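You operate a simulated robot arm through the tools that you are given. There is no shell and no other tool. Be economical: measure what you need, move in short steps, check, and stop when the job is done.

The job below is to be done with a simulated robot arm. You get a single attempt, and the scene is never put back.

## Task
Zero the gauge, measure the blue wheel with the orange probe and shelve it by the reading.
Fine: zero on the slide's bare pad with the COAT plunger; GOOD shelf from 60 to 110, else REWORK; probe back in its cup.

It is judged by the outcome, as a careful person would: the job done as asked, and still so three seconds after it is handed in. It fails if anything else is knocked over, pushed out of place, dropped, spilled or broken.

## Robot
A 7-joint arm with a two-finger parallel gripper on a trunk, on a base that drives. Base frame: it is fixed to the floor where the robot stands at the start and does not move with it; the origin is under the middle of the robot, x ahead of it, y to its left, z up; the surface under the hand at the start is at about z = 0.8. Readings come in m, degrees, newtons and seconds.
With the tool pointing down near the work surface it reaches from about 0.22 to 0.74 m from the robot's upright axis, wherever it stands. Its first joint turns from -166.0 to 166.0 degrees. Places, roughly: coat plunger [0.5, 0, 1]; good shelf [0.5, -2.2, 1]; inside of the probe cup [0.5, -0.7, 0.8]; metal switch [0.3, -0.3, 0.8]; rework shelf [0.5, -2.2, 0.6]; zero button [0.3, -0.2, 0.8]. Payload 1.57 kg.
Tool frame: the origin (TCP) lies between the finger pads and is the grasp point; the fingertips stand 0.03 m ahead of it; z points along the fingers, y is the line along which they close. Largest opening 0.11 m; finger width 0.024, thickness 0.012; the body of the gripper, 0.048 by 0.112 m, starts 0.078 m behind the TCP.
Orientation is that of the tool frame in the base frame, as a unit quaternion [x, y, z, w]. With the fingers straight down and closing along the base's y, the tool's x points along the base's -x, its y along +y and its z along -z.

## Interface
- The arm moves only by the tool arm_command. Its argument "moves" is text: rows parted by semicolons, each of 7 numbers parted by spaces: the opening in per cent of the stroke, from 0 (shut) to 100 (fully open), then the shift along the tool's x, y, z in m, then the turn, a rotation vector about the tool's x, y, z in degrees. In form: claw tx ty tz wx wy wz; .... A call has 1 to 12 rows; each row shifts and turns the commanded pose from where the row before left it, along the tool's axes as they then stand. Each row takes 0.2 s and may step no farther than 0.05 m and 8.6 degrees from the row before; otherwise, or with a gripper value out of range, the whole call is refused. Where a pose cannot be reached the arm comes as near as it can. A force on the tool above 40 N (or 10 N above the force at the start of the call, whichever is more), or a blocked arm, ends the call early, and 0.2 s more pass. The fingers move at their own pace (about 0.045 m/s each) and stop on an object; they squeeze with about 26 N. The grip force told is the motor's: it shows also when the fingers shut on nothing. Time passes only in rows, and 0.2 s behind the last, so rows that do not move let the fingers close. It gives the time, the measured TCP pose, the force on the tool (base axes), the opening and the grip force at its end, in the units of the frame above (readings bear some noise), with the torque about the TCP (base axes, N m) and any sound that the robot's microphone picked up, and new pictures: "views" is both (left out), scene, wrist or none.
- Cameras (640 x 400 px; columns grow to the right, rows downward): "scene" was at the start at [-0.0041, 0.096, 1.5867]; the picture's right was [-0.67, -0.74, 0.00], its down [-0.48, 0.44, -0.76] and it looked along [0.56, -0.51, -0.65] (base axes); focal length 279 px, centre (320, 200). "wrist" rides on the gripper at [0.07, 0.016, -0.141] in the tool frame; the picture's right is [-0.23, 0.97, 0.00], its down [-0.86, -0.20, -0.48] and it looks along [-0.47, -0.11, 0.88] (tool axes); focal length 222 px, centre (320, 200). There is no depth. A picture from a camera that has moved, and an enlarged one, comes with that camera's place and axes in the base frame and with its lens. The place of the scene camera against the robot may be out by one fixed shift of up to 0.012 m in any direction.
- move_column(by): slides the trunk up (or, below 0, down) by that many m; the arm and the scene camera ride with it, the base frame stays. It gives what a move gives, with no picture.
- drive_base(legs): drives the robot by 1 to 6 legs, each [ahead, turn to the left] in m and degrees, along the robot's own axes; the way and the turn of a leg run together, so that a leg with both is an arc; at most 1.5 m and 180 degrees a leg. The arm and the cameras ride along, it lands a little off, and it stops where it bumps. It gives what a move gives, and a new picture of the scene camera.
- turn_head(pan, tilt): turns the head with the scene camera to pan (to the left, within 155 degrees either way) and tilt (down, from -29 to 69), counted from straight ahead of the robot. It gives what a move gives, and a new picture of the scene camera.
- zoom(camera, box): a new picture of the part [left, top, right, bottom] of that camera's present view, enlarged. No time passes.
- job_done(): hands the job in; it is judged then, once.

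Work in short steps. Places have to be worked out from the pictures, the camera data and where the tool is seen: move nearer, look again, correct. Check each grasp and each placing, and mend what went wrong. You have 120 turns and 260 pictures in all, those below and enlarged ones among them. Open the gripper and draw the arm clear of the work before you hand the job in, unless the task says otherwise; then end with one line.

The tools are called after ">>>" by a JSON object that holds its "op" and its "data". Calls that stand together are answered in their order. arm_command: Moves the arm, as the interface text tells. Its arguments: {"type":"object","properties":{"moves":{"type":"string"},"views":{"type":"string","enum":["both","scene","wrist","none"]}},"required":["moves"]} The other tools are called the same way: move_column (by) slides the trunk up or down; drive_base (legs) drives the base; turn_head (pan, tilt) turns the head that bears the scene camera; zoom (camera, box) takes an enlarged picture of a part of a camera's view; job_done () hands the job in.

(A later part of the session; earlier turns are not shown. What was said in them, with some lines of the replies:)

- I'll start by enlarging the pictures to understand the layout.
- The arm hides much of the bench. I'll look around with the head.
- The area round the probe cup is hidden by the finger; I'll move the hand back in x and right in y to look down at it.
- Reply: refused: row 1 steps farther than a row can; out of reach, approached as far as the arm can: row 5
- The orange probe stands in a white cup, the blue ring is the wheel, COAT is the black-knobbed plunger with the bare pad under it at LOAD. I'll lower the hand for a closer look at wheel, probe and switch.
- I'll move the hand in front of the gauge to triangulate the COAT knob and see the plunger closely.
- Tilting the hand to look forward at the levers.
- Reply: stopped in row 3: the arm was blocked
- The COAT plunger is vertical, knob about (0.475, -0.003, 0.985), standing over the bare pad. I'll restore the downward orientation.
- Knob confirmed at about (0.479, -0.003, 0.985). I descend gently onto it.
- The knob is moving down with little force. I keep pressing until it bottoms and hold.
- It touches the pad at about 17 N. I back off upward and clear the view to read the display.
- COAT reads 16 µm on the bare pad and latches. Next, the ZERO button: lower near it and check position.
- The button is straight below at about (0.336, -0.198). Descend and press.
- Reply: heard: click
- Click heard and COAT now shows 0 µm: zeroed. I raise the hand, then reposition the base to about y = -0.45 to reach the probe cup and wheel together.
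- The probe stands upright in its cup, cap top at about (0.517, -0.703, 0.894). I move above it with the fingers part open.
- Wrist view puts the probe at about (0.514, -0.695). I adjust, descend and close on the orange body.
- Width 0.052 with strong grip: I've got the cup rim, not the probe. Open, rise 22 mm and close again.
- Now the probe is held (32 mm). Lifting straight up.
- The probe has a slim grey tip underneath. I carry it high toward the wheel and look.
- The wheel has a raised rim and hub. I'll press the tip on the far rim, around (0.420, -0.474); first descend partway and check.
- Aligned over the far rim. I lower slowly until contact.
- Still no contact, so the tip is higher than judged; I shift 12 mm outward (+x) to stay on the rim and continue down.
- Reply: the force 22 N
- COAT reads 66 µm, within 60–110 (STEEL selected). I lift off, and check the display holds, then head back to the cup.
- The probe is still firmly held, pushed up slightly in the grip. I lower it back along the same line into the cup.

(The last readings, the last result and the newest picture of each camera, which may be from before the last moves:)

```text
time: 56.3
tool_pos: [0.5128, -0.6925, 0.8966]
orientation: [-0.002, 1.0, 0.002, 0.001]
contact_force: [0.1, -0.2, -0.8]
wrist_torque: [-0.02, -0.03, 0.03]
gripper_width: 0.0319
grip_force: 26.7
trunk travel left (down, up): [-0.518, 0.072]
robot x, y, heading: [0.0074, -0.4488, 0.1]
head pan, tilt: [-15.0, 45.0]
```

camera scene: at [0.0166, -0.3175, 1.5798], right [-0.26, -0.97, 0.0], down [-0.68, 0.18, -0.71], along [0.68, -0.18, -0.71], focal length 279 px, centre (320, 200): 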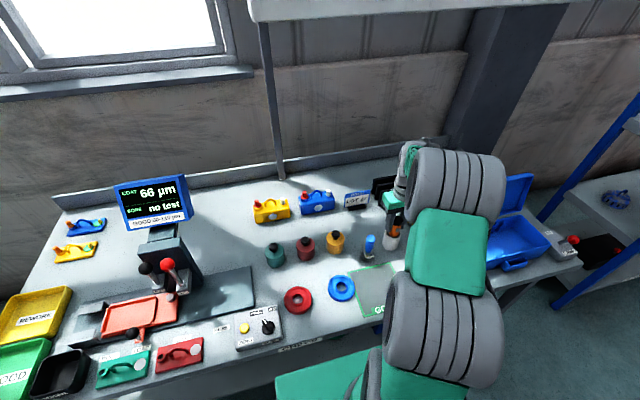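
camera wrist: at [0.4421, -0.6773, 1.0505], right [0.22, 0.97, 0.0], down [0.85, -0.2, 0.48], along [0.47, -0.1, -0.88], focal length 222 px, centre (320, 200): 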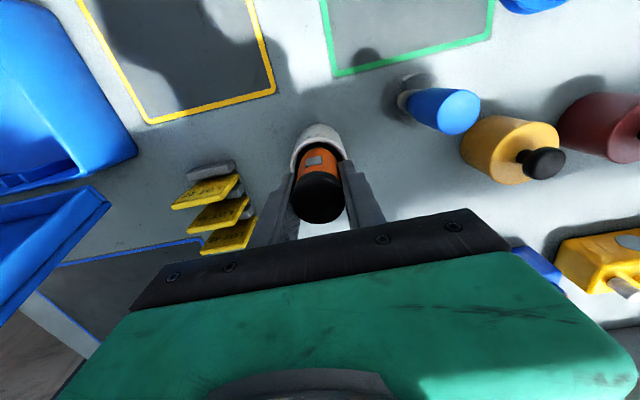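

>>> {"op": "arm_command", "data": {"moves": "10 0 0 0.003 0 0 0; 10 0 0 0.003 0 0 0; 10 0 0 0 0 0 0", "views": "wrist"}}

>>> {"op": "zoom", "data": {"camera": "scene", "box": [340, 180, 440, 260]}}

```text
time: 57.1
tool_pos: [0.5125, -0.6932, 0.8937]
orientation: [-0.002, 1.0, -0.001, 0.004]
contact_force: [0.4, 2.5, 23.0]
wrist_torque: [0.19, 0.17, 0.01]
gripper_width: 0.032
grip_force: 25.8
trunk travel left (down, up): [-0.518, 0.072]
robot x, y, heading: [0.0039, -0.4492, -0.3]
head pan, tilt: [-15.0, 45.0]
camera wrist: at [0.4419, -0.6772, 1.0344], right [0.22, 0.97, 0.0], down [0.85, -0.2, 0.49], along [0.47, -0.11, -0.87], focal length 222 px, centre (320, 200)
```

wrist: 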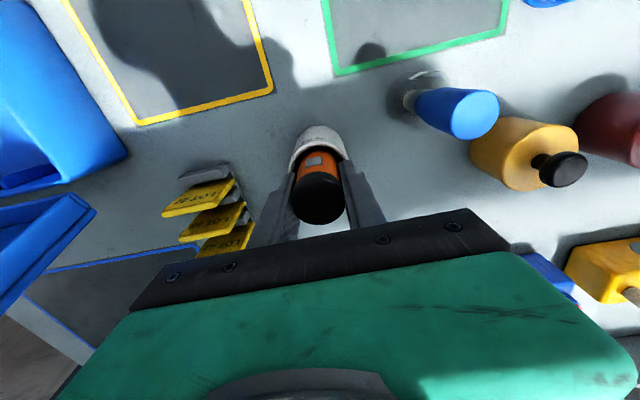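

```text
5.00 times, centred on (390, 220) of scene
camera zoom: at [0.0146, -0.3163, 1.58], right [-0.26, -0.97, 0.0], down [-0.68, 0.18, -0.71], along [0.68, -0.18, -0.71], focal length 1394 px, centre (-30, 100)
```

zoom: 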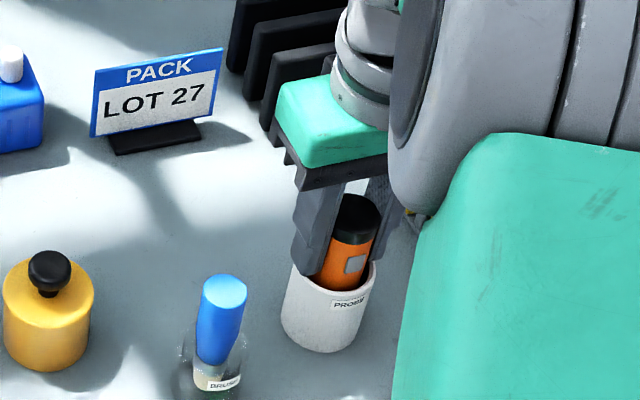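

Bottomed in the cup. I ease off slightly, open and withdraw upward.

>>> {"op": "arm_command", "data": {"moves": "10 0 0 -0.004 0 0 0; 45 0 0 0 0 0 0; 45 0 0 0 0 0 0; 45 0 0 -0.03 0 0 0; 45 0 0 -0.04 0 0 0; 45 0 0 -0.045 0 0 0; 45 0 0 -0.045 0 0 0; 45 0 0 0 0 0 0", "views": "both"}}

>>> {"op": "zoom", "data": {"camera": "wrist", "box": [220, 80, 420, 240]}}

```text
time: 58.9
tool_pos: [0.5115, -0.693, 1.0554]
orientation: [-0.001, 1.0, 0.002, 0.001]
contact_force: [0.5, 0.1, 0.2]
wrist_torque: [0.01, -0.01, 0.02]
gripper_width: 0.0498
grip_force: 0.0
trunk travel left (down, up): [-0.518, 0.072]
robot x, y, heading: [0.0029, -0.4503, -0.1]
head pan, tilt: [-15.0, 45.0]
camera scene: at [0.0164, -0.3174, 1.5798], right [-0.26, -0.97, 0.0], down [-0.68, 0.18, -0.71], along [0.68, -0.18, -0.71], focal length 279 px, centre (320, 200)
camera wrist: at [0.4411, -0.6778, 1.1965], right [0.22, 0.97, 0.0], down [0.85, -0.2, 0.48], along [0.47, -0.1, -0.88], focal length 222 px, centre (320, 200)
```

scene: 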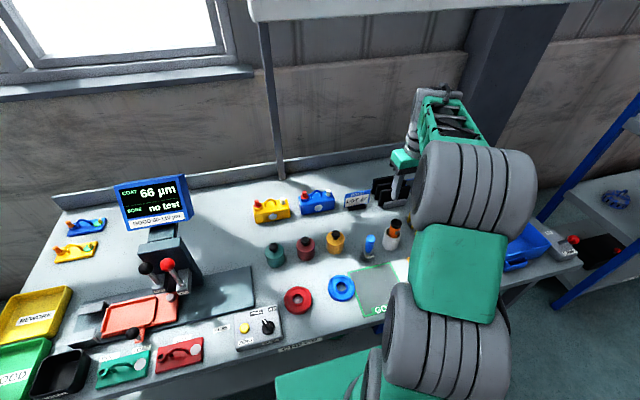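
wrist: 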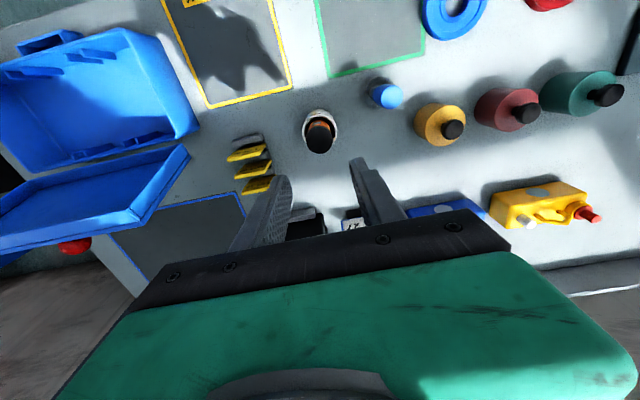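

```text
2.50 times, centred on (320, 160) of wrist
camera zoom: at [0.4411, -0.6778, 1.1965], right [0.22, 0.97, 0.0], down [0.85, -0.2, 0.48], along [0.47, -0.1, -0.88], focal length 555 px, centre (320, 300)
```

zoom: 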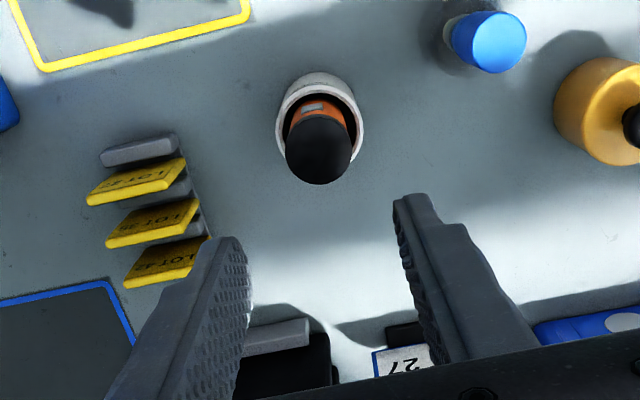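

Probe is back in its cup. Before picking the wheel I look at the shelf unit to plan the placing attitude.

>>> {"op": "turn_head", "data": {"pan": -68, "tilt": 22}}

>>> {"op": "zoom", "data": {"camera": "scene", "box": [260, 60, 460, 320]}}

```text
time: 60.1
tool_pos: [0.5118, -0.6931, 1.0544]
orientation: [-0.001, 1.0, 0.001, 0.001]
contact_force: [0.0, -0.4, 0.6]
wrist_torque: [0.02, 0.01, 0.03]
gripper_width: 0.0495
grip_force: 0.0
trunk travel left (down, up): [-0.518, 0.072]
robot x, y, heading: [0.0031, -0.4493, -0.2]
head pan, tilt: [-68.0, 22.0]
camera scene: at [-0.0271, -0.3825, 1.6152], right [-0.93, -0.38, 0.0], down [-0.14, 0.35, -0.93], along [0.35, -0.86, -0.37], focal length 279 px, centre (320, 200)
```

scene: 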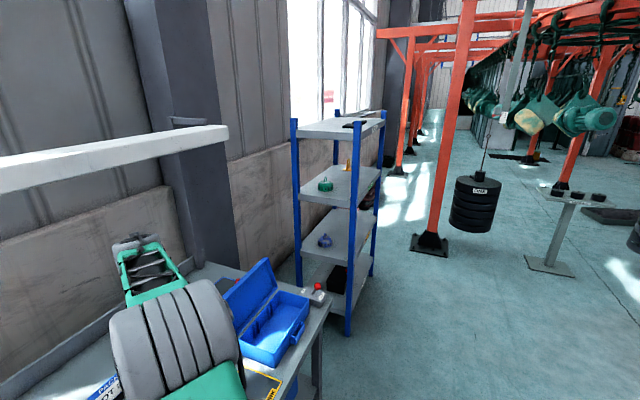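

```text
1.54 times, centred on (360, 190) of scene
camera zoom: at [-0.0271, -0.3825, 1.6152], right [-0.93, -0.38, 0.0], down [-0.14, 0.35, -0.93], along [0.35, -0.86, -0.37], focal length 429 px, centre (258, 215)
```

zoom: 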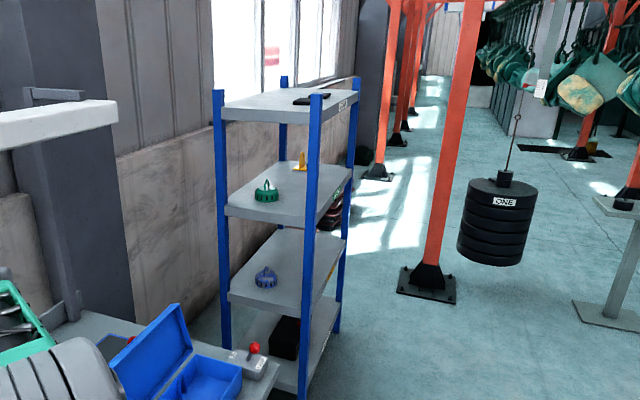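

GOOD shelf (z≈1.0) has another board ~0.36 m above, so I need the hand pitched ~45° forward when placing, with the wheel kept flat; I'll pick it with that pitch. Back up 0.2 m for room.

>>> {"op": "drive_base", "data": {"legs": [[-0.2, 0]]}}

>>> {"op": "turn_head", "data": {"pan": -5, "tilt": 45}}

>>> {"op": "arm_command", "data": {"moves": "100 0 0.044 -0.01 0 0 0; 100 0 0.044 -0.01 0 0 0; 100 0 0.044 0 0 0 0; 100 0 0.044 0 0 0 0; 100 0 0.042 0 0 0 0; 100 0 0 0 0 -7.5 0; 100 0 0 0 0 -7.5 0; 100 0 0 0 0 -7.5 0; 100 0 0 0 0 -7.5 0; 100 0 0 0 0 -7.5 0; 100 0 0 0 0 -7.5 0; 100 0 0 0 0 0 0", "views": "both"}}

```text
time: 61.7
tool_pos: [0.3102, -0.6945, 1.0548]
orientation: [0.0, 1.0, 0.002, 0.002]
contact_force: [0.5, 0.8, 0.5]
wrist_torque: [0.07, -0.02, 0.0]
gripper_width: 0.0497
grip_force: 0.0
trunk travel left (down, up): [-0.518, 0.072]
robot x, y, heading: [-0.1984, -0.4507, -0.0]
head pan, tilt: [-68.0, 22.0]
camera scene: at [-0.228, -0.3823, 1.6152], right [-0.93, -0.37, 0.0], down [-0.14, 0.35, -0.93], along [0.35, -0.86, -0.37], focal length 279 px, centre (320, 200)
```

scene: 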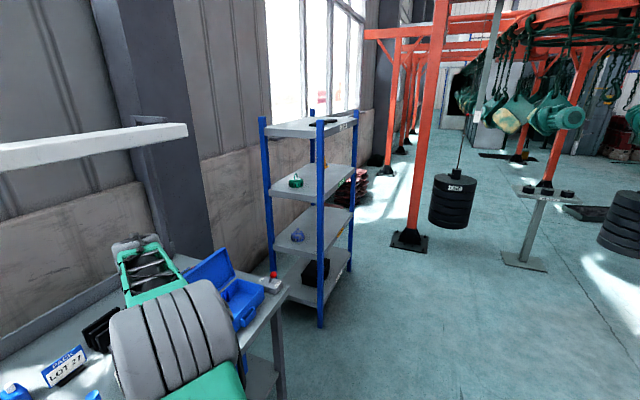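

```text
time: 63.0
tool_pos: [0.3097, -0.6952, 1.0553]
orientation: [0.0, 1.0, 0.002, 0.002]
contact_force: [-0.1, -1.3, -1.1]
wrist_torque: [0.01, -0.02, 0.03]
gripper_width: 0.0495
grip_force: 0.0
trunk travel left (down, up): [-0.518, 0.072]
robot x, y, heading: [-0.1944, -0.4475, -0.0]
head pan, tilt: [-5.0, 45.0]
camera scene: at [-0.181, -0.3035, 1.5798], right [-0.09, -1.0, 0.0], down [-0.7, 0.06, -0.71], along [0.7, -0.06, -0.71], focal length 279 px, centre (320, 200)
```

scene: 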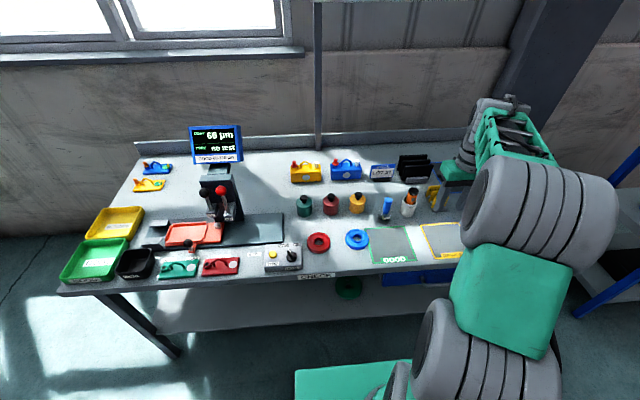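

```text
time: 65.7
tool_pos: [0.3099, -0.4773, 1.0752]
orientation: [0.0, 0.923, 0.001, 0.384]
contact_force: [0.3, -0.2, -0.1]
wrist_torque: [0.0, 0.0, -0.05]
gripper_width: 0.1098
grip_force: 0.1
trunk travel left (down, up): [-0.518, 0.072]
robot x, y, heading: [-0.1975, -0.4485, -0.0]
head pan, tilt: [-5.0, 45.0]
camera scene: at [-0.1812, -0.3033, 1.5798], right [-0.09, -1.0, 0.0], down [-0.7, 0.06, -0.71], along [0.7, -0.06, -0.71], focal length 279 px, centre (320, 200)
camera wrist: at [0.1604, -0.4604, 1.1256], right [0.16, 0.97, 0.16], down [0.26, -0.2, 0.94], along [0.95, -0.11, -0.29], focal length 222 px, centre (320, 200)
```

scene: 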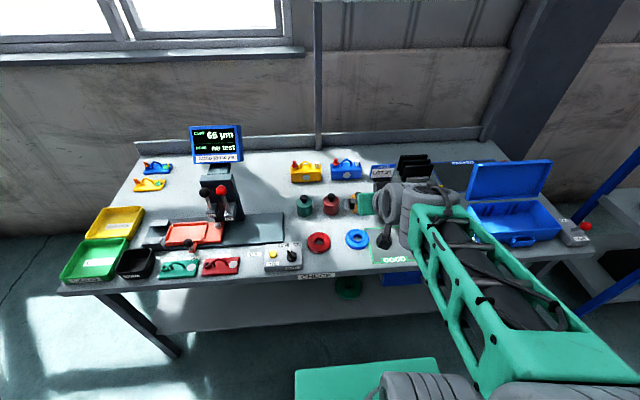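
wrist: 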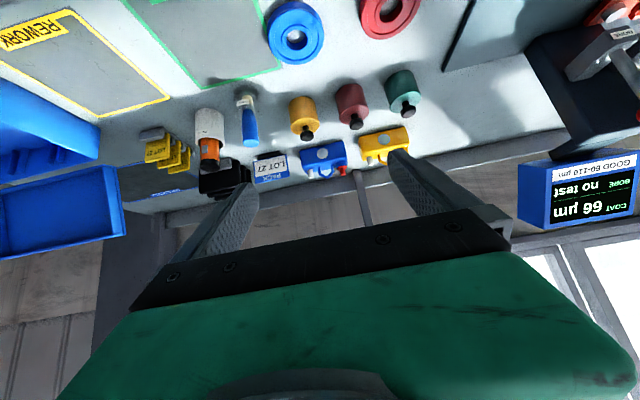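

Pitch of 45° works. Wheel centre is near (0.387, -0.477). I move to just above it, straddling.

>>> {"op": "arm_command", "data": {"moves": "100 0.0156 0 0.0339 0 0 0; 100 0.0156 0 0.0339 0 0 0; 100 0.0156 0 0.0339 0 0 0; 100 0.0156 0 0.0339 0 0 0; 100 0.0156 0 0.0339 0 0 0; 100 0 0 0 0 0 0", "views": "both"}}

>>> {"op": "zoom", "data": {"camera": "scene", "box": [300, 180, 420, 270]}}

>>> {"op": "zoom", "data": {"camera": "wrist", "box": [200, 40, 440, 240]}}

```text
time: 67.0
tool_pos: [0.3759, -0.4754, 0.8991]
orientation: [0.0, 0.923, 0.001, 0.384]
contact_force: [0.5, 1.0, -0.4]
wrist_torque: [0.01, -0.03, -0.01]
gripper_width: 0.11
grip_force: 0.0
trunk travel left (down, up): [-0.518, 0.072]
robot x, y, heading: [-0.1951, -0.4487, 0.1]
head pan, tilt: [-5.0, 45.0]
camera scene: at [-0.1808, -0.3034, 1.5798], right [-0.09, -1.0, 0.0], down [-0.7, 0.06, -0.71], along [0.7, -0.06, -0.71], focal length 279 px, centre (320, 200)
camera wrist: at [0.2273, -0.4595, 0.9495], right [0.16, 0.97, 0.16], down [0.26, -0.2, 0.94], along [0.95, -0.11, -0.29], focal length 222 px, centre (320, 200)
```

scene: 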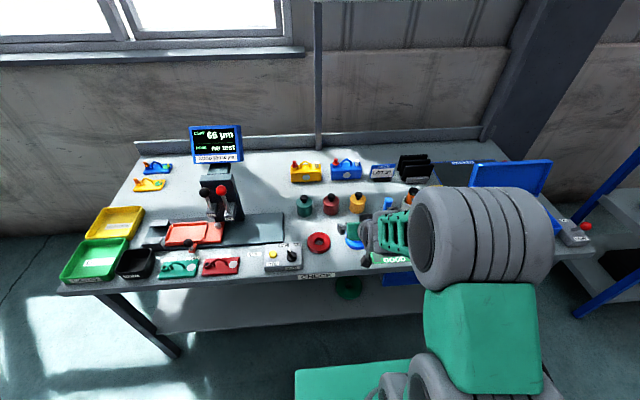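
wrist: 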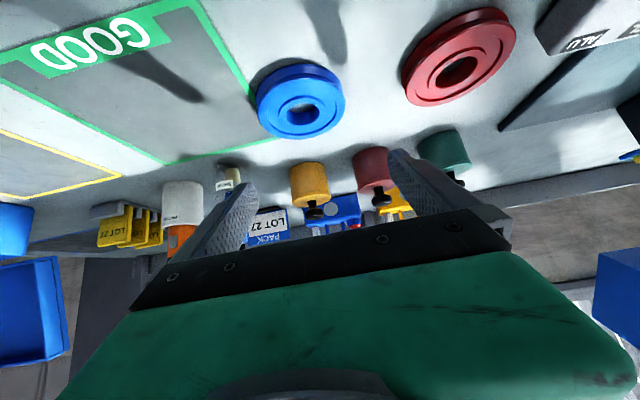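

```text
4.44 times, centred on (360, 225) of scene
camera zoom: at [-0.1808, -0.3034, 1.5798], right [-0.09, -1.0, 0.0], down [-0.7, 0.06, -0.71], along [0.7, -0.06, -0.71], focal length 1239 px, centre (142, 89)
```

zoom: 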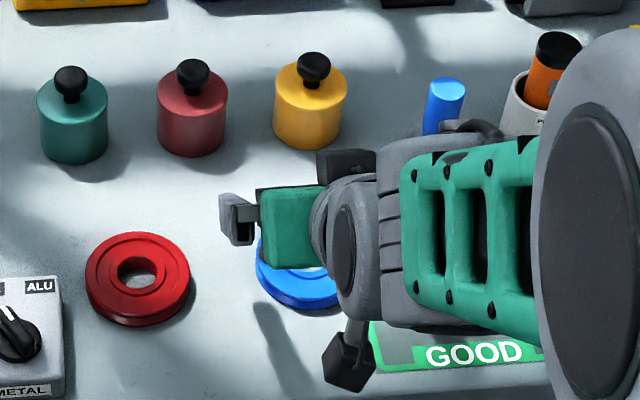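

```text
2.00 times, centred on (320, 140) of wrist
camera zoom: at [0.2273, -0.4595, 0.9495], right [0.16, 0.97, 0.16], down [0.26, -0.2, 0.94], along [0.95, -0.11, -0.29], focal length 444 px, centre (320, 320)
```

zoom: 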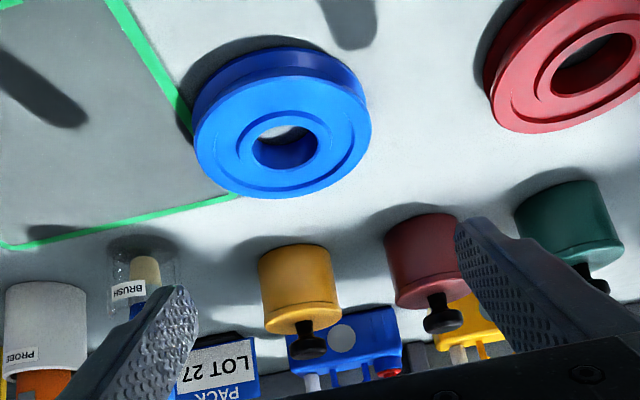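

Wheel centre about (0.388, -0.479). I adjust y and descend, gently feeling for the bench.

>>> {"op": "arm_command", "data": {"moves": "100 0.0141 -0.0035 0.0141 0 0 0; 100 0.0141 0 0.0141 0 0 0; 100 0.0106 0 0.0106 0 0 0; 100 0 0 0 0 0 0", "views": "wrist"}}

>>> {"op": "zoom", "data": {"camera": "wrist", "box": [200, 40, 440, 240]}}

```text
time: 68.0
tool_pos: [0.3754, -0.4794, 0.8444]
orientation: [0.001, 0.923, 0.001, 0.384]
contact_force: [-0.1, 0.0, 0.1]
wrist_torque: [-0.03, -0.02, -0.02]
gripper_width: 0.1098
grip_force: 0.0
trunk travel left (down, up): [-0.518, 0.072]
robot x, y, heading: [-0.1953, -0.4508, 0.2]
head pan, tilt: [-5.0, 45.0]
camera wrist: at [0.2263, -0.4631, 0.8955], right [0.16, 0.97, 0.16], down [0.26, -0.2, 0.94], along [0.95, -0.11, -0.29], focal length 222 px, centre (320, 200)
```

wrist: 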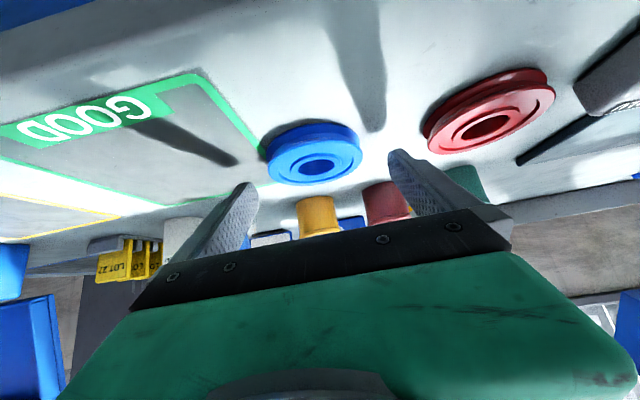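

```text
2.00 times, centred on (320, 140) of wrist
camera zoom: at [0.2263, -0.4631, 0.8955], right [0.16, 0.97, 0.16], down [0.26, -0.2, 0.94], along [0.95, -0.11, -0.29], focal length 444 px, centre (320, 320)
```

zoom: 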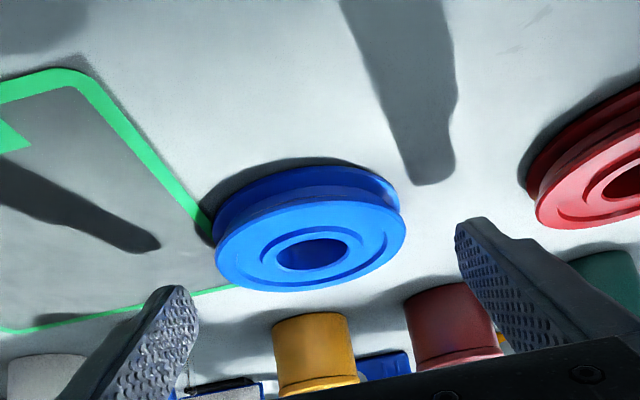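

Wheel top is about z 0.816, centre x 0.391. Lower 17 mm more and close.

>>> {"op": "arm_command", "data": {"moves": "100 0.005 -0.001 0.007 0 0 0; 100 0.005 0 0.007 0 0 0; 100 0 0 0 0 0 0; 40 0 0 0 0 0 0; 40 0 0 0 0 0 0; 40 0 0 0 0 0 0; 40 0 0 0 0 0 0", "views": "wrist"}}

>>> {"op": "zoom", "data": {"camera": "wrist", "box": [200, 40, 440, 240]}}

```text
time: 69.7
tool_pos: [0.3787, -0.4791, 0.8304]
orientation: [0.0, 0.923, 0.001, 0.385]
contact_force: [-1.4, -2.7, 10.2]
wrist_torque: [-0.66, -0.15, -0.02]
gripper_width: 0.0798
grip_force: 25.4
trunk travel left (down, up): [-0.518, 0.072]
robot x, y, heading: [-0.196, -0.4493, -0.3]
head pan, tilt: [-5.0, 45.0]
camera wrist: at [0.2294, -0.4639, 0.8799], right [0.16, 0.97, 0.16], down [0.26, -0.2, 0.94], along [0.95, -0.11, -0.29], focal length 222 px, centre (320, 200)
```

wrist: 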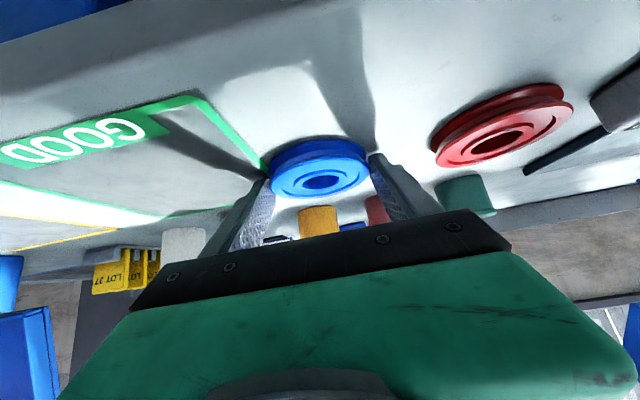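

```text
2.00 times, centred on (320, 140) of wrist
camera zoom: at [0.2294, -0.4639, 0.8799], right [0.16, 0.97, 0.16], down [0.26, -0.2, 0.94], along [0.95, -0.11, -0.29], focal length 444 px, centre (320, 320)
```

zoom: 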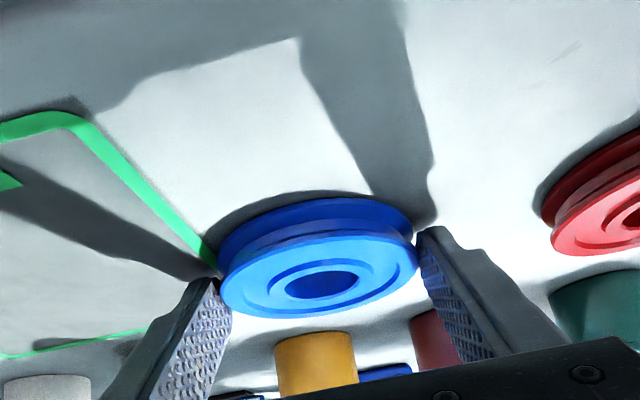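

Gripped at 79.8 mm, about its diameter. Lift a little and check that it hangs level.

>>> {"op": "arm_command", "data": {"moves": "40 -0.0071 0 -0.0071 0 0 0; 40 -0.014 0 -0.014 0 0 0; 40 -0.021 0 -0.021 0 0 0; 40 -0.028 0 -0.028 0 0 0; 40 0 0 0 0 0 0", "views": "wrist"}}

>>> {"op": "zoom", "data": {"camera": "wrist", "box": [200, 40, 440, 240]}}

>>> {"op": "zoom", "data": {"camera": "scene", "box": [300, 160, 460, 290]}}

```text
time: 70.8
tool_pos: [0.3776, -0.4808, 0.9275]
orientation: [0.001, 0.923, 0.001, 0.384]
contact_force: [0.2, 0.1, -3.7]
wrist_torque: [-0.01, 0.09, -0.01]
gripper_width: 0.0793
grip_force: 25.9
trunk travel left (down, up): [-0.518, 0.072]
robot x, y, heading: [-0.1947, -0.4465, -0.1]
head pan, tilt: [-5.0, 45.0]
camera wrist: at [0.2285, -0.4647, 0.9784], right [0.16, 0.97, 0.16], down [0.27, -0.2, 0.94], along [0.95, -0.11, -0.29], focal length 222 px, centre (320, 200)
```

wrist: 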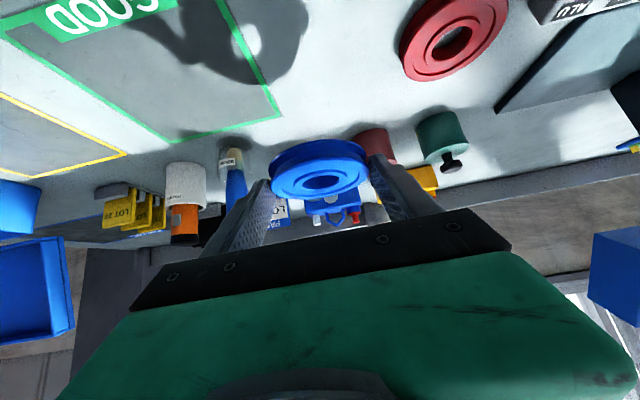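

```text
2.00 times, centred on (320, 140) of wrist
camera zoom: at [0.2285, -0.4647, 0.9784], right [0.16, 0.97, 0.16], down [0.27, -0.2, 0.94], along [0.95, -0.11, -0.29], focal length 444 px, centre (320, 320)
```

zoom: 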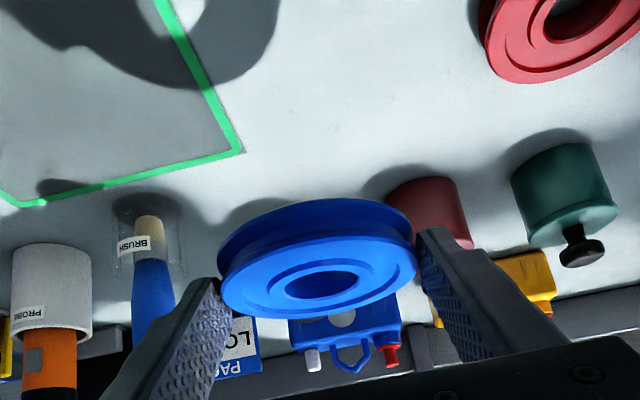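

```text
3.08 times, centred on (380, 225) of scene
camera zoom: at [-0.1808, -0.3034, 1.5798], right [-0.09, -1.0, 0.0], down [-0.7, 0.06, -0.71], along [0.7, -0.06, -0.71], focal length 858 px, centre (135, 123)
```

zoom: 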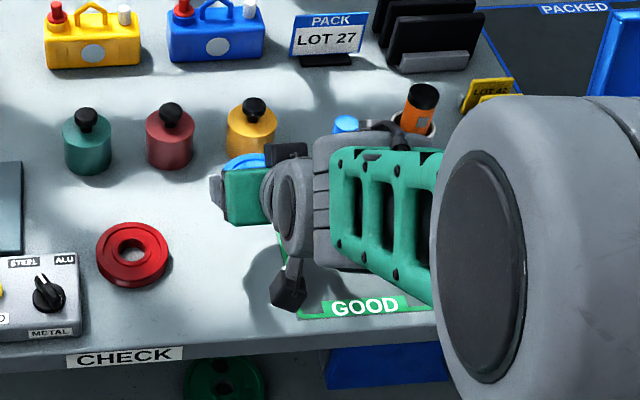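

The wheel is held level and firm. I look closely for any marking on it (e.g. its metal) to be sure that the STEEL setting was right.

>>> {"op": "zoom", "data": {"camera": "wrist", "box": [265, 130, 375, 205]}}

>>> {"op": "zoom", "data": {"camera": "scene", "box": [255, 235, 385, 310]}}

```text
5.33 times, centred on (320, 168) of wrist
camera zoom: at [0.2285, -0.4647, 0.9784], right [0.16, 0.97, 0.16], down [0.27, -0.2, 0.94], along [0.95, -0.11, -0.29], focal length 1185 px, centre (320, 373)
```

zoom: 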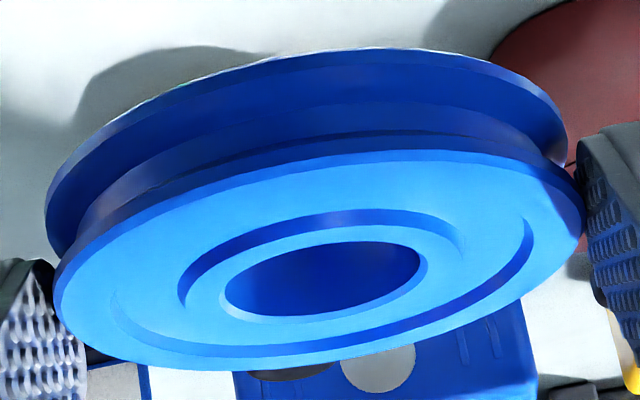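

```text
4.92 times, centred on (320, 272) of scene
camera zoom: at [-0.1808, -0.3034, 1.5798], right [-0.09, -1.0, 0.0], down [-0.7, 0.06, -0.71], along [0.7, -0.06, -0.71], focal length 1373 px, centre (320, -157)
```

zoom: 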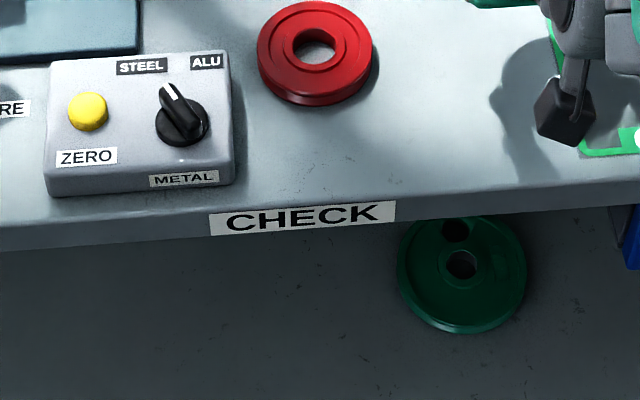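

No marking anywhere; on STEEL the gauge gave clean readings on pad and wheel. I raise the wheel, then drive to the shelf, keeping clear of it while turning.

>>> {"op": "arm_command", "data": {"moves": "40 -0.031 0 -0.031 0 0 0; 40 -0.031 0 -0.031 0 0 0; 40 -0.031 0 -0.031 0 0 0; 40 -0.031 0 -0.031 0 0 0; 40 -0.031 0 -0.031 0 0 0; 40 0 0 0 0 0 0", "views": "none"}}

>>> {"op": "drive_base", "data": {"legs": [[-0.17, 0], [0, -90]]}}

```text
time: 72.2
tool_pos: [0.3784, -0.4812, 1.1482]
orientation: [0.0, 0.924, 0.001, 0.383]
contact_force: [-0.4, 0.5, -4.4]
wrist_torque: [0.04, 0.08, 0.02]
gripper_width: 0.0795
grip_force: 25.9
trunk travel left (down, up): [-0.518, 0.072]
robot x, y, heading: [-0.1917, -0.4475, 0.1]
head pan, tilt: [-5.0, 45.0]
```

```text
time: 77.5
tool_pos: [-0.3962, -1.0224, 1.1476]
orientation: [0.652, 0.655, -0.269, 0.272]
contact_force: [-0.4, 0.3, -5.5]
wrist_torque: [0.07, -0.02, 0.01]
gripper_width: 0.0796
grip_force: 25.7
trunk travel left (down, up): [-0.518, 0.072]
robot x, y, heading: [-0.3663, -0.4478, -89.8]
head pan, tilt: [-5.0, 45.0]
camera scene: at [-0.2252, -0.4717, 1.5798], right [-1.0, 0.09, 0.0], down [0.06, 0.7, -0.71], along [-0.06, -0.7, -0.71], focal length 279 px, centre (320, 200)
```

scene: 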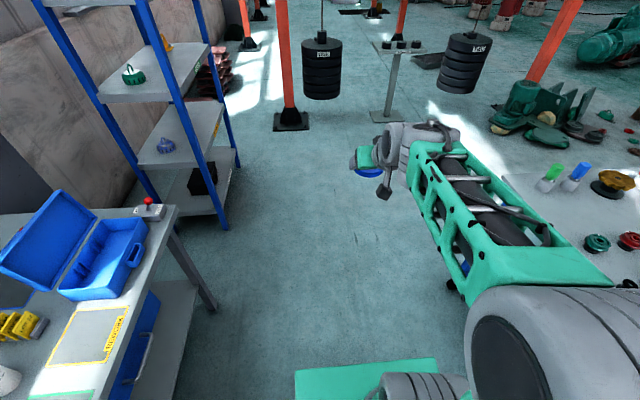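

Weight readings (~4.5 N) also suit a steel wheel. The way ahead is clear; drive 1.66 m, then turn left to face the shelf.

>>> {"op": "drive_base", "data": {"legs": [[0.83, 0], [0.83, 0]]}}

>>> {"op": "drive_base", "data": {"legs": [[0, 90]]}}

```text
time: 86.0
tool_pos: [-0.3959, -2.6821, 1.1461]
orientation: [0.654, 0.652, -0.27, 0.272]
contact_force: [-0.8, 0.1, -5.1]
wrist_torque: [0.08, 0.01, -0.01]
gripper_width: 0.0796
grip_force: 26.0
trunk travel left (down, up): [-0.518, 0.072]
robot x, y, heading: [-0.3633, -2.1085, -90.3]
head pan, tilt: [-5.0, 45.0]
camera scene: at [-0.2224, -2.1322, 1.5798], right [-1.0, 0.09, 0.0], down [0.06, 0.7, -0.71], along [-0.06, -0.7, -0.71], focal length 279 px, centre (320, 200)
```

scene: 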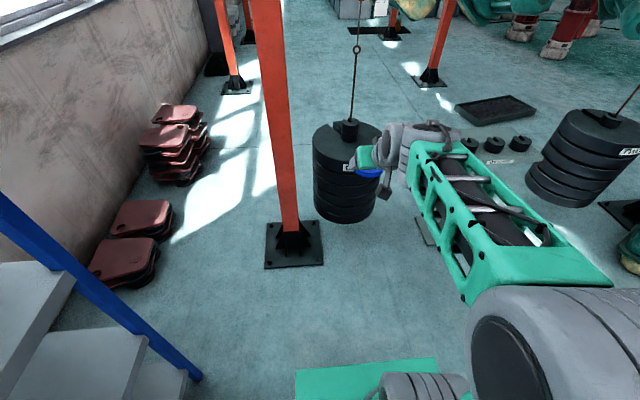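

```text
time: 90.2
tool_pos: [0.2117, -2.1347, 1.1469]
orientation: [-0.005, 0.924, 0.004, 0.383]
contact_force: [-0.3, 0.5, -5.3]
wrist_torque: [0.02, 0.08, -0.01]
gripper_width: 0.0797
grip_force: 26.2
trunk travel left (down, up): [-0.518, 0.072]
robot x, y, heading: [-0.3603, -2.1078, 0.6]
head pan, tilt: [-5.0, 45.0]
camera scene: at [-0.3499, -1.9624, 1.5798], right [-0.08, -1.0, 0.0], down [-0.71, 0.05, -0.71], along [0.7, -0.05, -0.71], focal length 279 px, centre (320, 200)
```

scene: 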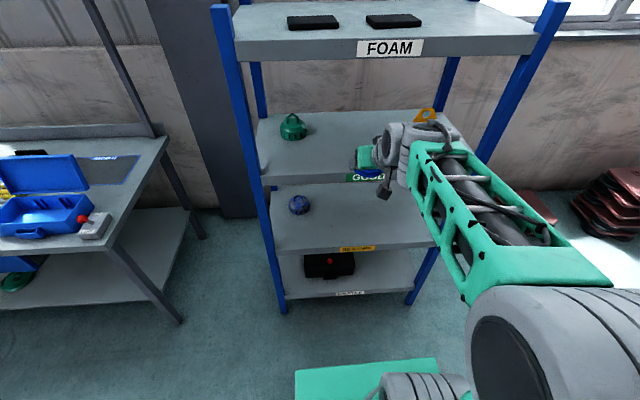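

The shelf is ahead, GOOD board in the middle. I enlarge to measure the board.

>>> {"op": "zoom", "data": {"camera": "scene", "box": [220, 0, 560, 210]}}

>>> {"op": "turn_head", "data": {"pan": -10, "tilt": 25}}

```text
1.88 times, centred on (390, 105) of scene
camera zoom: at [-0.3499, -1.9624, 1.5798], right [-0.08, -1.0, 0.0], down [-0.71, 0.05, -0.71], along [0.7, -0.05, -0.71], focal length 525 px, centre (188, 379)
```

zoom: 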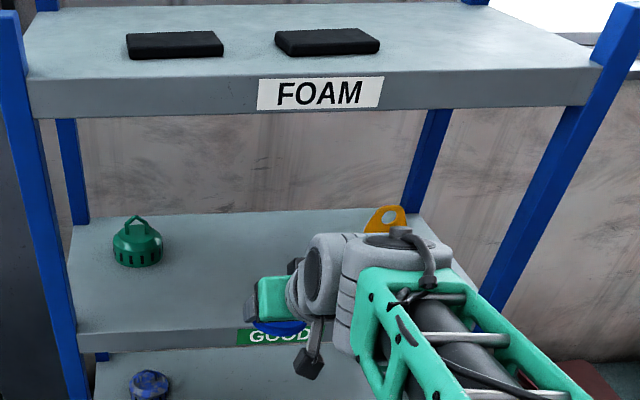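

```text
time: 91.0
tool_pos: [0.2114, -2.1337, 1.1463]
orientation: [-0.006, 0.923, 0.004, 0.384]
contact_force: [0.3, -0.2, -4.5]
wrist_torque: [0.0, 0.09, -0.01]
gripper_width: 0.0797
grip_force: 26.5
trunk travel left (down, up): [-0.518, 0.072]
robot x, y, heading: [-0.3649, -2.1092, 0.8]
head pan, tilt: [-10.0, 25.0]
camera scene: at [-0.34, -1.9713, 1.6103], right [-0.16, -0.99, 0.0], down [-0.42, 0.07, -0.91], along [0.89, -0.15, -0.42], focal length 279 px, centre (320, 200)
```

scene: 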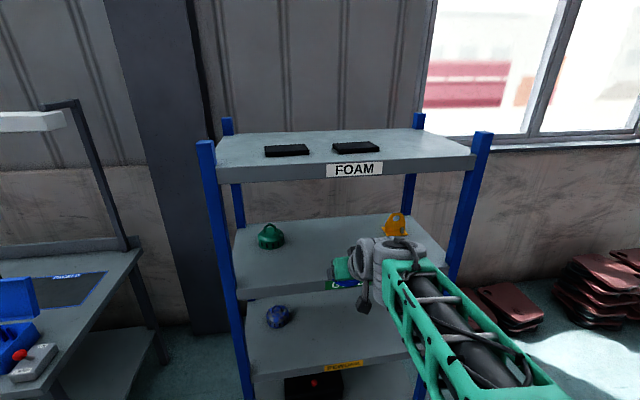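

Board front edge is near x≈0.35–0.39; free space between green (y≈-1.93) and yellow (y≈-2.46) items. I drive forward 0.22 m with the wheel ~10 cm above the board.

>>> {"op": "drive_base", "data": {"legs": [[0.22, 0]]}}

>>> {"op": "zoom", "data": {"camera": "wrist", "box": [0, 0, 640, 400]}}

```text
time: 92.7
tool_pos: [0.4304, -2.1313, 1.1469]
orientation: [-0.006, 0.924, 0.004, 0.383]
contact_force: [0.7, 0.6, -5.0]
wrist_torque: [0.0, 0.17, 0.01]
gripper_width: 0.0795
grip_force: 25.5
trunk travel left (down, up): [-0.518, 0.072]
robot x, y, heading: [-0.1426, -2.1031, 1.0]
head pan, tilt: [-10.0, 25.0]
camera scene: at [-0.1199, -1.9688, 1.6103], right [-0.16, -0.99, 0.0], down [-0.42, 0.07, -0.91], along [0.89, -0.15, -0.42], focal length 279 px, centre (320, 200)
```

scene: 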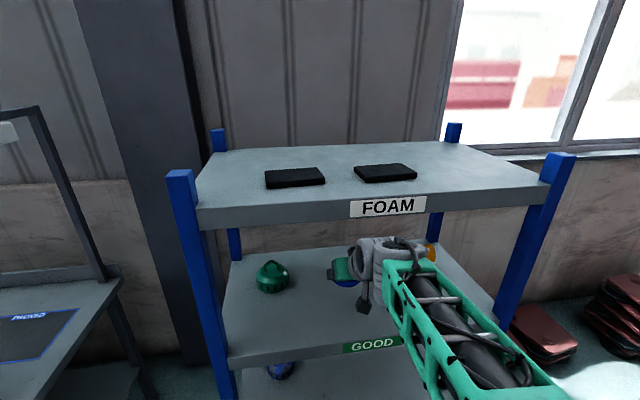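

```text
1.00 times, centred on (320, 200) of wrist (not enlarged: the box is as wide or as high as the picture)
camera zoom: at [0.2813, -2.1161, 1.1972], right [0.15, 0.98, 0.16], down [0.27, -0.2, 0.94], along [0.95, -0.09, -0.29], focal length 222 px, centre (320, 200)
```

zoom: 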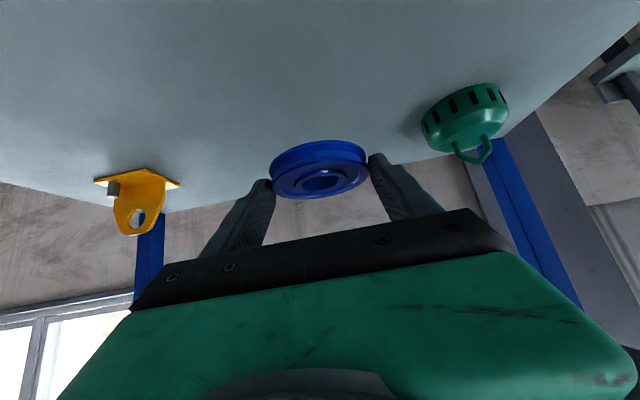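

I move 3 cm deeper and lower carefully toward the board.

>>> {"op": "arm_command", "data": {"moves": "40 -0.0212 0 0.0212 0 0 0; 40 0.0212 0 0.0212 0 0 0; 40 0.0212 0 0.0212 0 0 0; 40 0.007 0 0.007 0 0 0; 40 0 0 0 0 0 0", "views": "wrist"}}

>>> {"op": "zoom", "data": {"camera": "scene", "box": [220, 220, 440, 370]}}

```text
time: 93.9
tool_pos: [0.4612, -2.1308, 1.0761]
orientation: [-0.005, 0.923, 0.004, 0.384]
contact_force: [0.1, 0.3, -5.6]
wrist_torque: [0.02, 0.09, -0.01]
gripper_width: 0.0791
grip_force: 26.3
trunk travel left (down, up): [-0.518, 0.072]
robot x, y, heading: [-0.1445, -2.1051, 0.5]
head pan, tilt: [-10.0, 25.0]
camera wrist: at [0.3113, -2.1158, 1.1273], right [0.15, 0.98, 0.16], down [0.27, -0.2, 0.94], along [0.95, -0.09, -0.29], focal length 222 px, centre (320, 200)
```

wrist: 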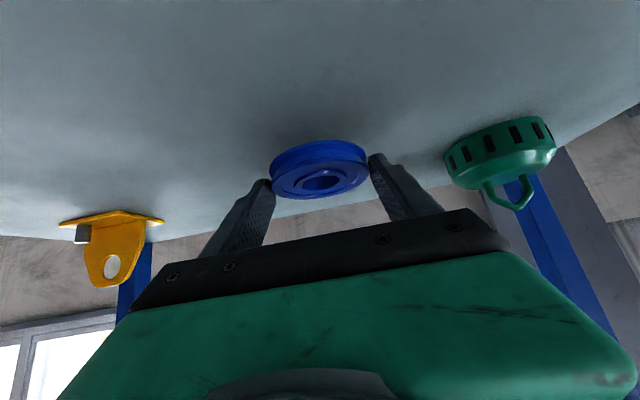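

```text
2.67 times, centred on (330, 295) of scene
camera zoom: at [-0.1206, -1.9688, 1.6104], right [-0.16, -0.99, 0.0], down [-0.42, 0.07, -0.91], along [0.89, -0.15, -0.42], focal length 744 px, centre (293, -53)
```

zoom: 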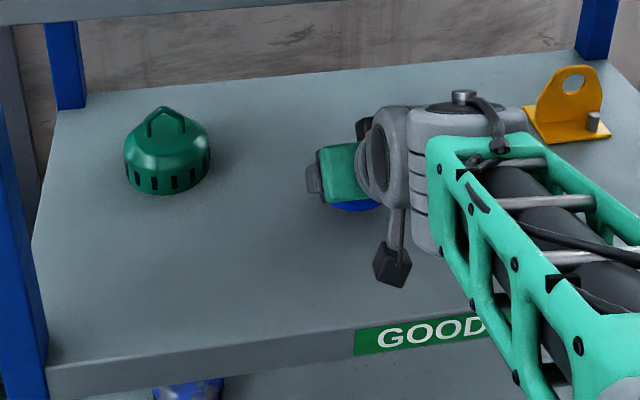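

>>> {"op": "arm_command", "data": {"moves": "40 0.0071 0 0.0071 0 0 0; 40 0.0071 0 0.0071 0 0 0; 40 0.0042 0 0.0042 0 0 0; 40 0.0028 0 0.0028 0 0 0; 40 0 0 0 0 0 0", "views": "wrist"}}

```text
time: 95.1
tool_pos: [0.4614, -2.1303, 1.0504]
orientation: [-0.007, 0.923, 0.004, 0.386]
contact_force: [-0.8, 0.7, 9.0]
wrist_torque: [-0.38, 0.2, 0.02]
gripper_width: 0.0791
grip_force: 26.5
trunk travel left (down, up): [-0.518, 0.072]
robot x, y, heading: [-0.1464, -2.1051, 0.7]
head pan, tilt: [-10.0, 25.0]
camera wrist: at [0.3113, -2.1155, 1.0999], right [0.14, 0.98, 0.16], down [0.26, -0.2, 0.94], along [0.95, -0.09, -0.28], focal length 222 px, centre (320, 200)
```

wrist: 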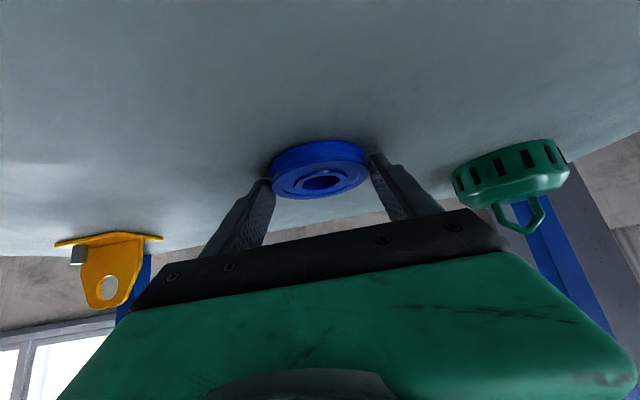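

Contact at TCP z≈1.050 (9 N up): the wheel rests on the board. Release and lift away.

>>> {"op": "arm_command", "data": {"moves": "75 0 0 0 0 0 0; 85 0 0 0 0 0 0; 100 0 0 0 0 0 0; 100 0 0 0 0 0 0; 100 -0.014 0 -0.014 0 0 0; 100 -0.02 0 -0.02 0 0 0; 100 -0.01 0 -0.03 0 0 0; 100 0 0 -0.03 0 0 0; 100 0 0 0 0 0 0", "views": "both"}}

>>> {"op": "zoom", "data": {"camera": "scene", "box": [220, 220, 440, 370]}}

```text
time: 97.1
tool_pos: [0.4249, -2.1296, 1.1451]
orientation: [-0.006, 0.924, 0.003, 0.383]
contact_force: [-0.3, 0.3, -1.4]
wrist_torque: [0.0, -0.01, 0.0]
gripper_width: 0.11
grip_force: 0.0
trunk travel left (down, up): [-0.518, 0.072]
robot x, y, heading: [-0.1419, -2.1067, 0.7]
head pan, tilt: [-10.0, 25.0]
camera scene: at [-0.1211, -1.9687, 1.6104], right [-0.16, -0.99, 0.0], down [-0.42, 0.07, -0.91], along [0.89, -0.15, -0.42], focal length 279 px, centre (320, 200)
camera wrist: at [0.2752, -2.1162, 1.1955], right [0.15, 0.98, 0.16], down [0.27, -0.2, 0.94], along [0.95, -0.09, -0.29], focal length 222 px, centre (320, 200)
```

scene: 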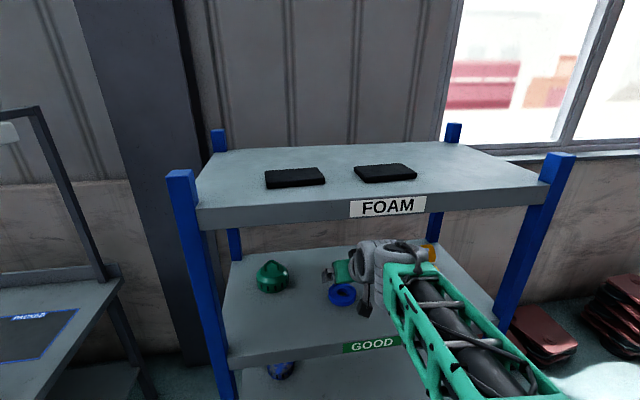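
wrist: 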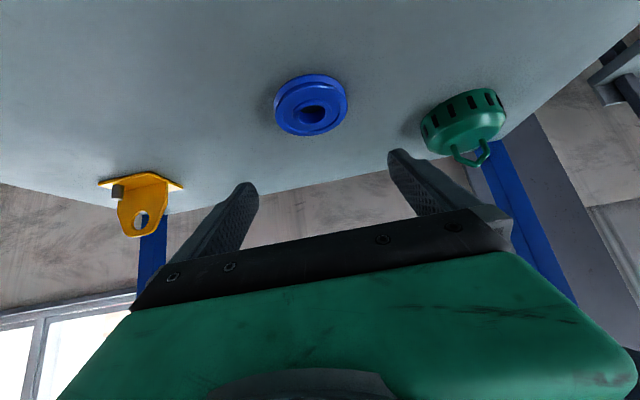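

```text
2.67 times, centred on (330, 295) of scene
camera zoom: at [-0.1211, -1.9687, 1.6104], right [-0.16, -0.99, 0.0], down [-0.42, 0.07, -0.91], along [0.89, -0.15, -0.42], focal length 744 px, centre (293, -53)
```

zoom: 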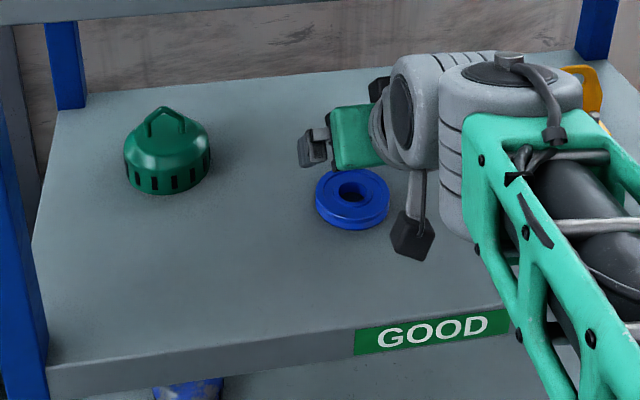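

The wheel lies flat on the GOOD shelf. I back the robot off and take a final look.

>>> {"op": "drive_base", "data": {"legs": [[-0.25, 0]]}}

>>> {"op": "turn_head", "data": {"pan": 40, "tilt": 30}}

>>> {"op": "zoom", "data": {"camera": "scene", "box": [100, 60, 500, 310]}}

```text
time: 98.9
tool_pos: [0.1738, -2.1324, 1.1451]
orientation: [-0.006, 0.924, 0.003, 0.383]
contact_force: [0.5, -0.3, 0.1]
wrist_torque: [-0.01, 0.03, 0.01]
gripper_width: 0.1102
grip_force: 0.1
trunk travel left (down, up): [-0.518, 0.072]
robot x, y, heading: [-0.3946, -2.1075, 0.5]
head pan, tilt: [-10.0, 25.0]
camera scene: at [-0.3719, -1.9719, 1.6104], right [-0.16, -0.99, 0.0], down [-0.42, 0.07, -0.91], along [0.89, -0.15, -0.42], focal length 279 px, centre (320, 200)
```

scene: 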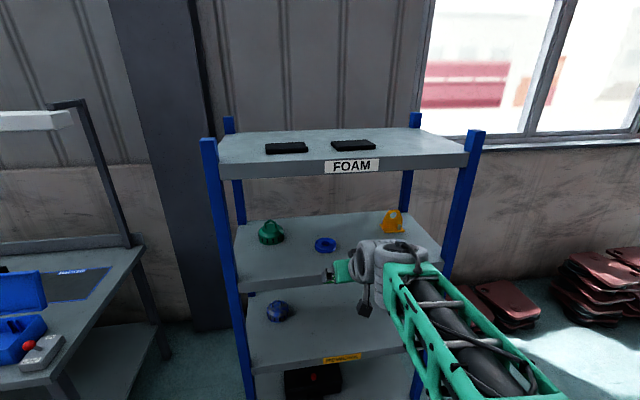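

```text
time: 100.1
tool_pos: [0.1743, -2.1323, 1.144]
orientation: [-0.006, 0.924, 0.004, 0.383]
contact_force: [0.4, -0.4, 0.6]
wrist_torque: [0.04, 0.01, -0.03]
gripper_width: 0.1098
grip_force: 0.3
trunk travel left (down, up): [-0.518, 0.072]
robot x, y, heading: [-0.3917, -2.109, 0.5]
head pan, tilt: [40.0, 30.0]
camera scene: at [-0.3937, -1.8981, 1.6024], right [0.65, -0.76, 0.0], down [-0.38, -0.33, -0.87], along [0.66, 0.56, -0.5], focal length 279 px, centre (320, 200)
```

scene: 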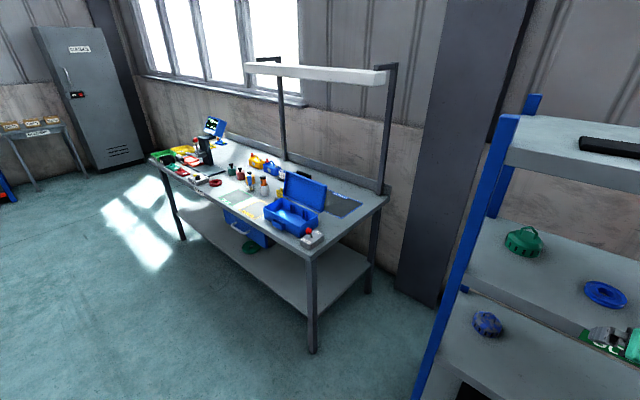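

```text
1.60 times, centred on (300, 185) of scene
camera zoom: at [-0.3937, -1.8981, 1.6024], right [0.65, -0.76, 0.0], down [-0.38, -0.33, -0.87], along [0.66, 0.56, -0.5], focal length 446 px, centre (352, 224)
```

zoom: 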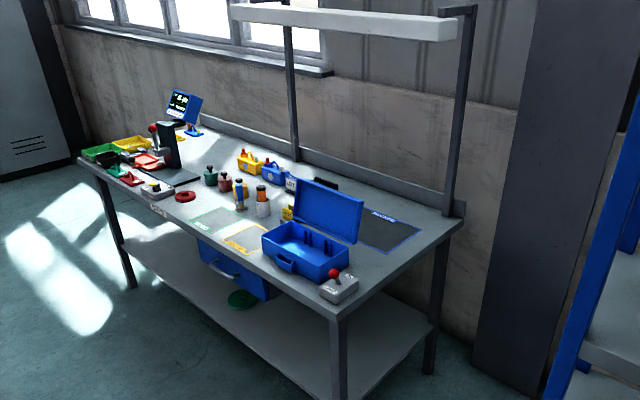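

Everything is in place: the probe stands in its cup, the wheel is on the GOOD shelf, and the gripper is open and clear. Handing in.

>>> {"op": "job_done", "data": {}}

```text
The job is handed in.
```

The gauge is zeroed on the bare pad with the COAT plunger, the blue wheel read 66 µm with the orange probe and is on the GOOD shelf, and the probe is back in its cup; the metal switch stayed on STEEL as found, and nothing on the wheel marks its metal.
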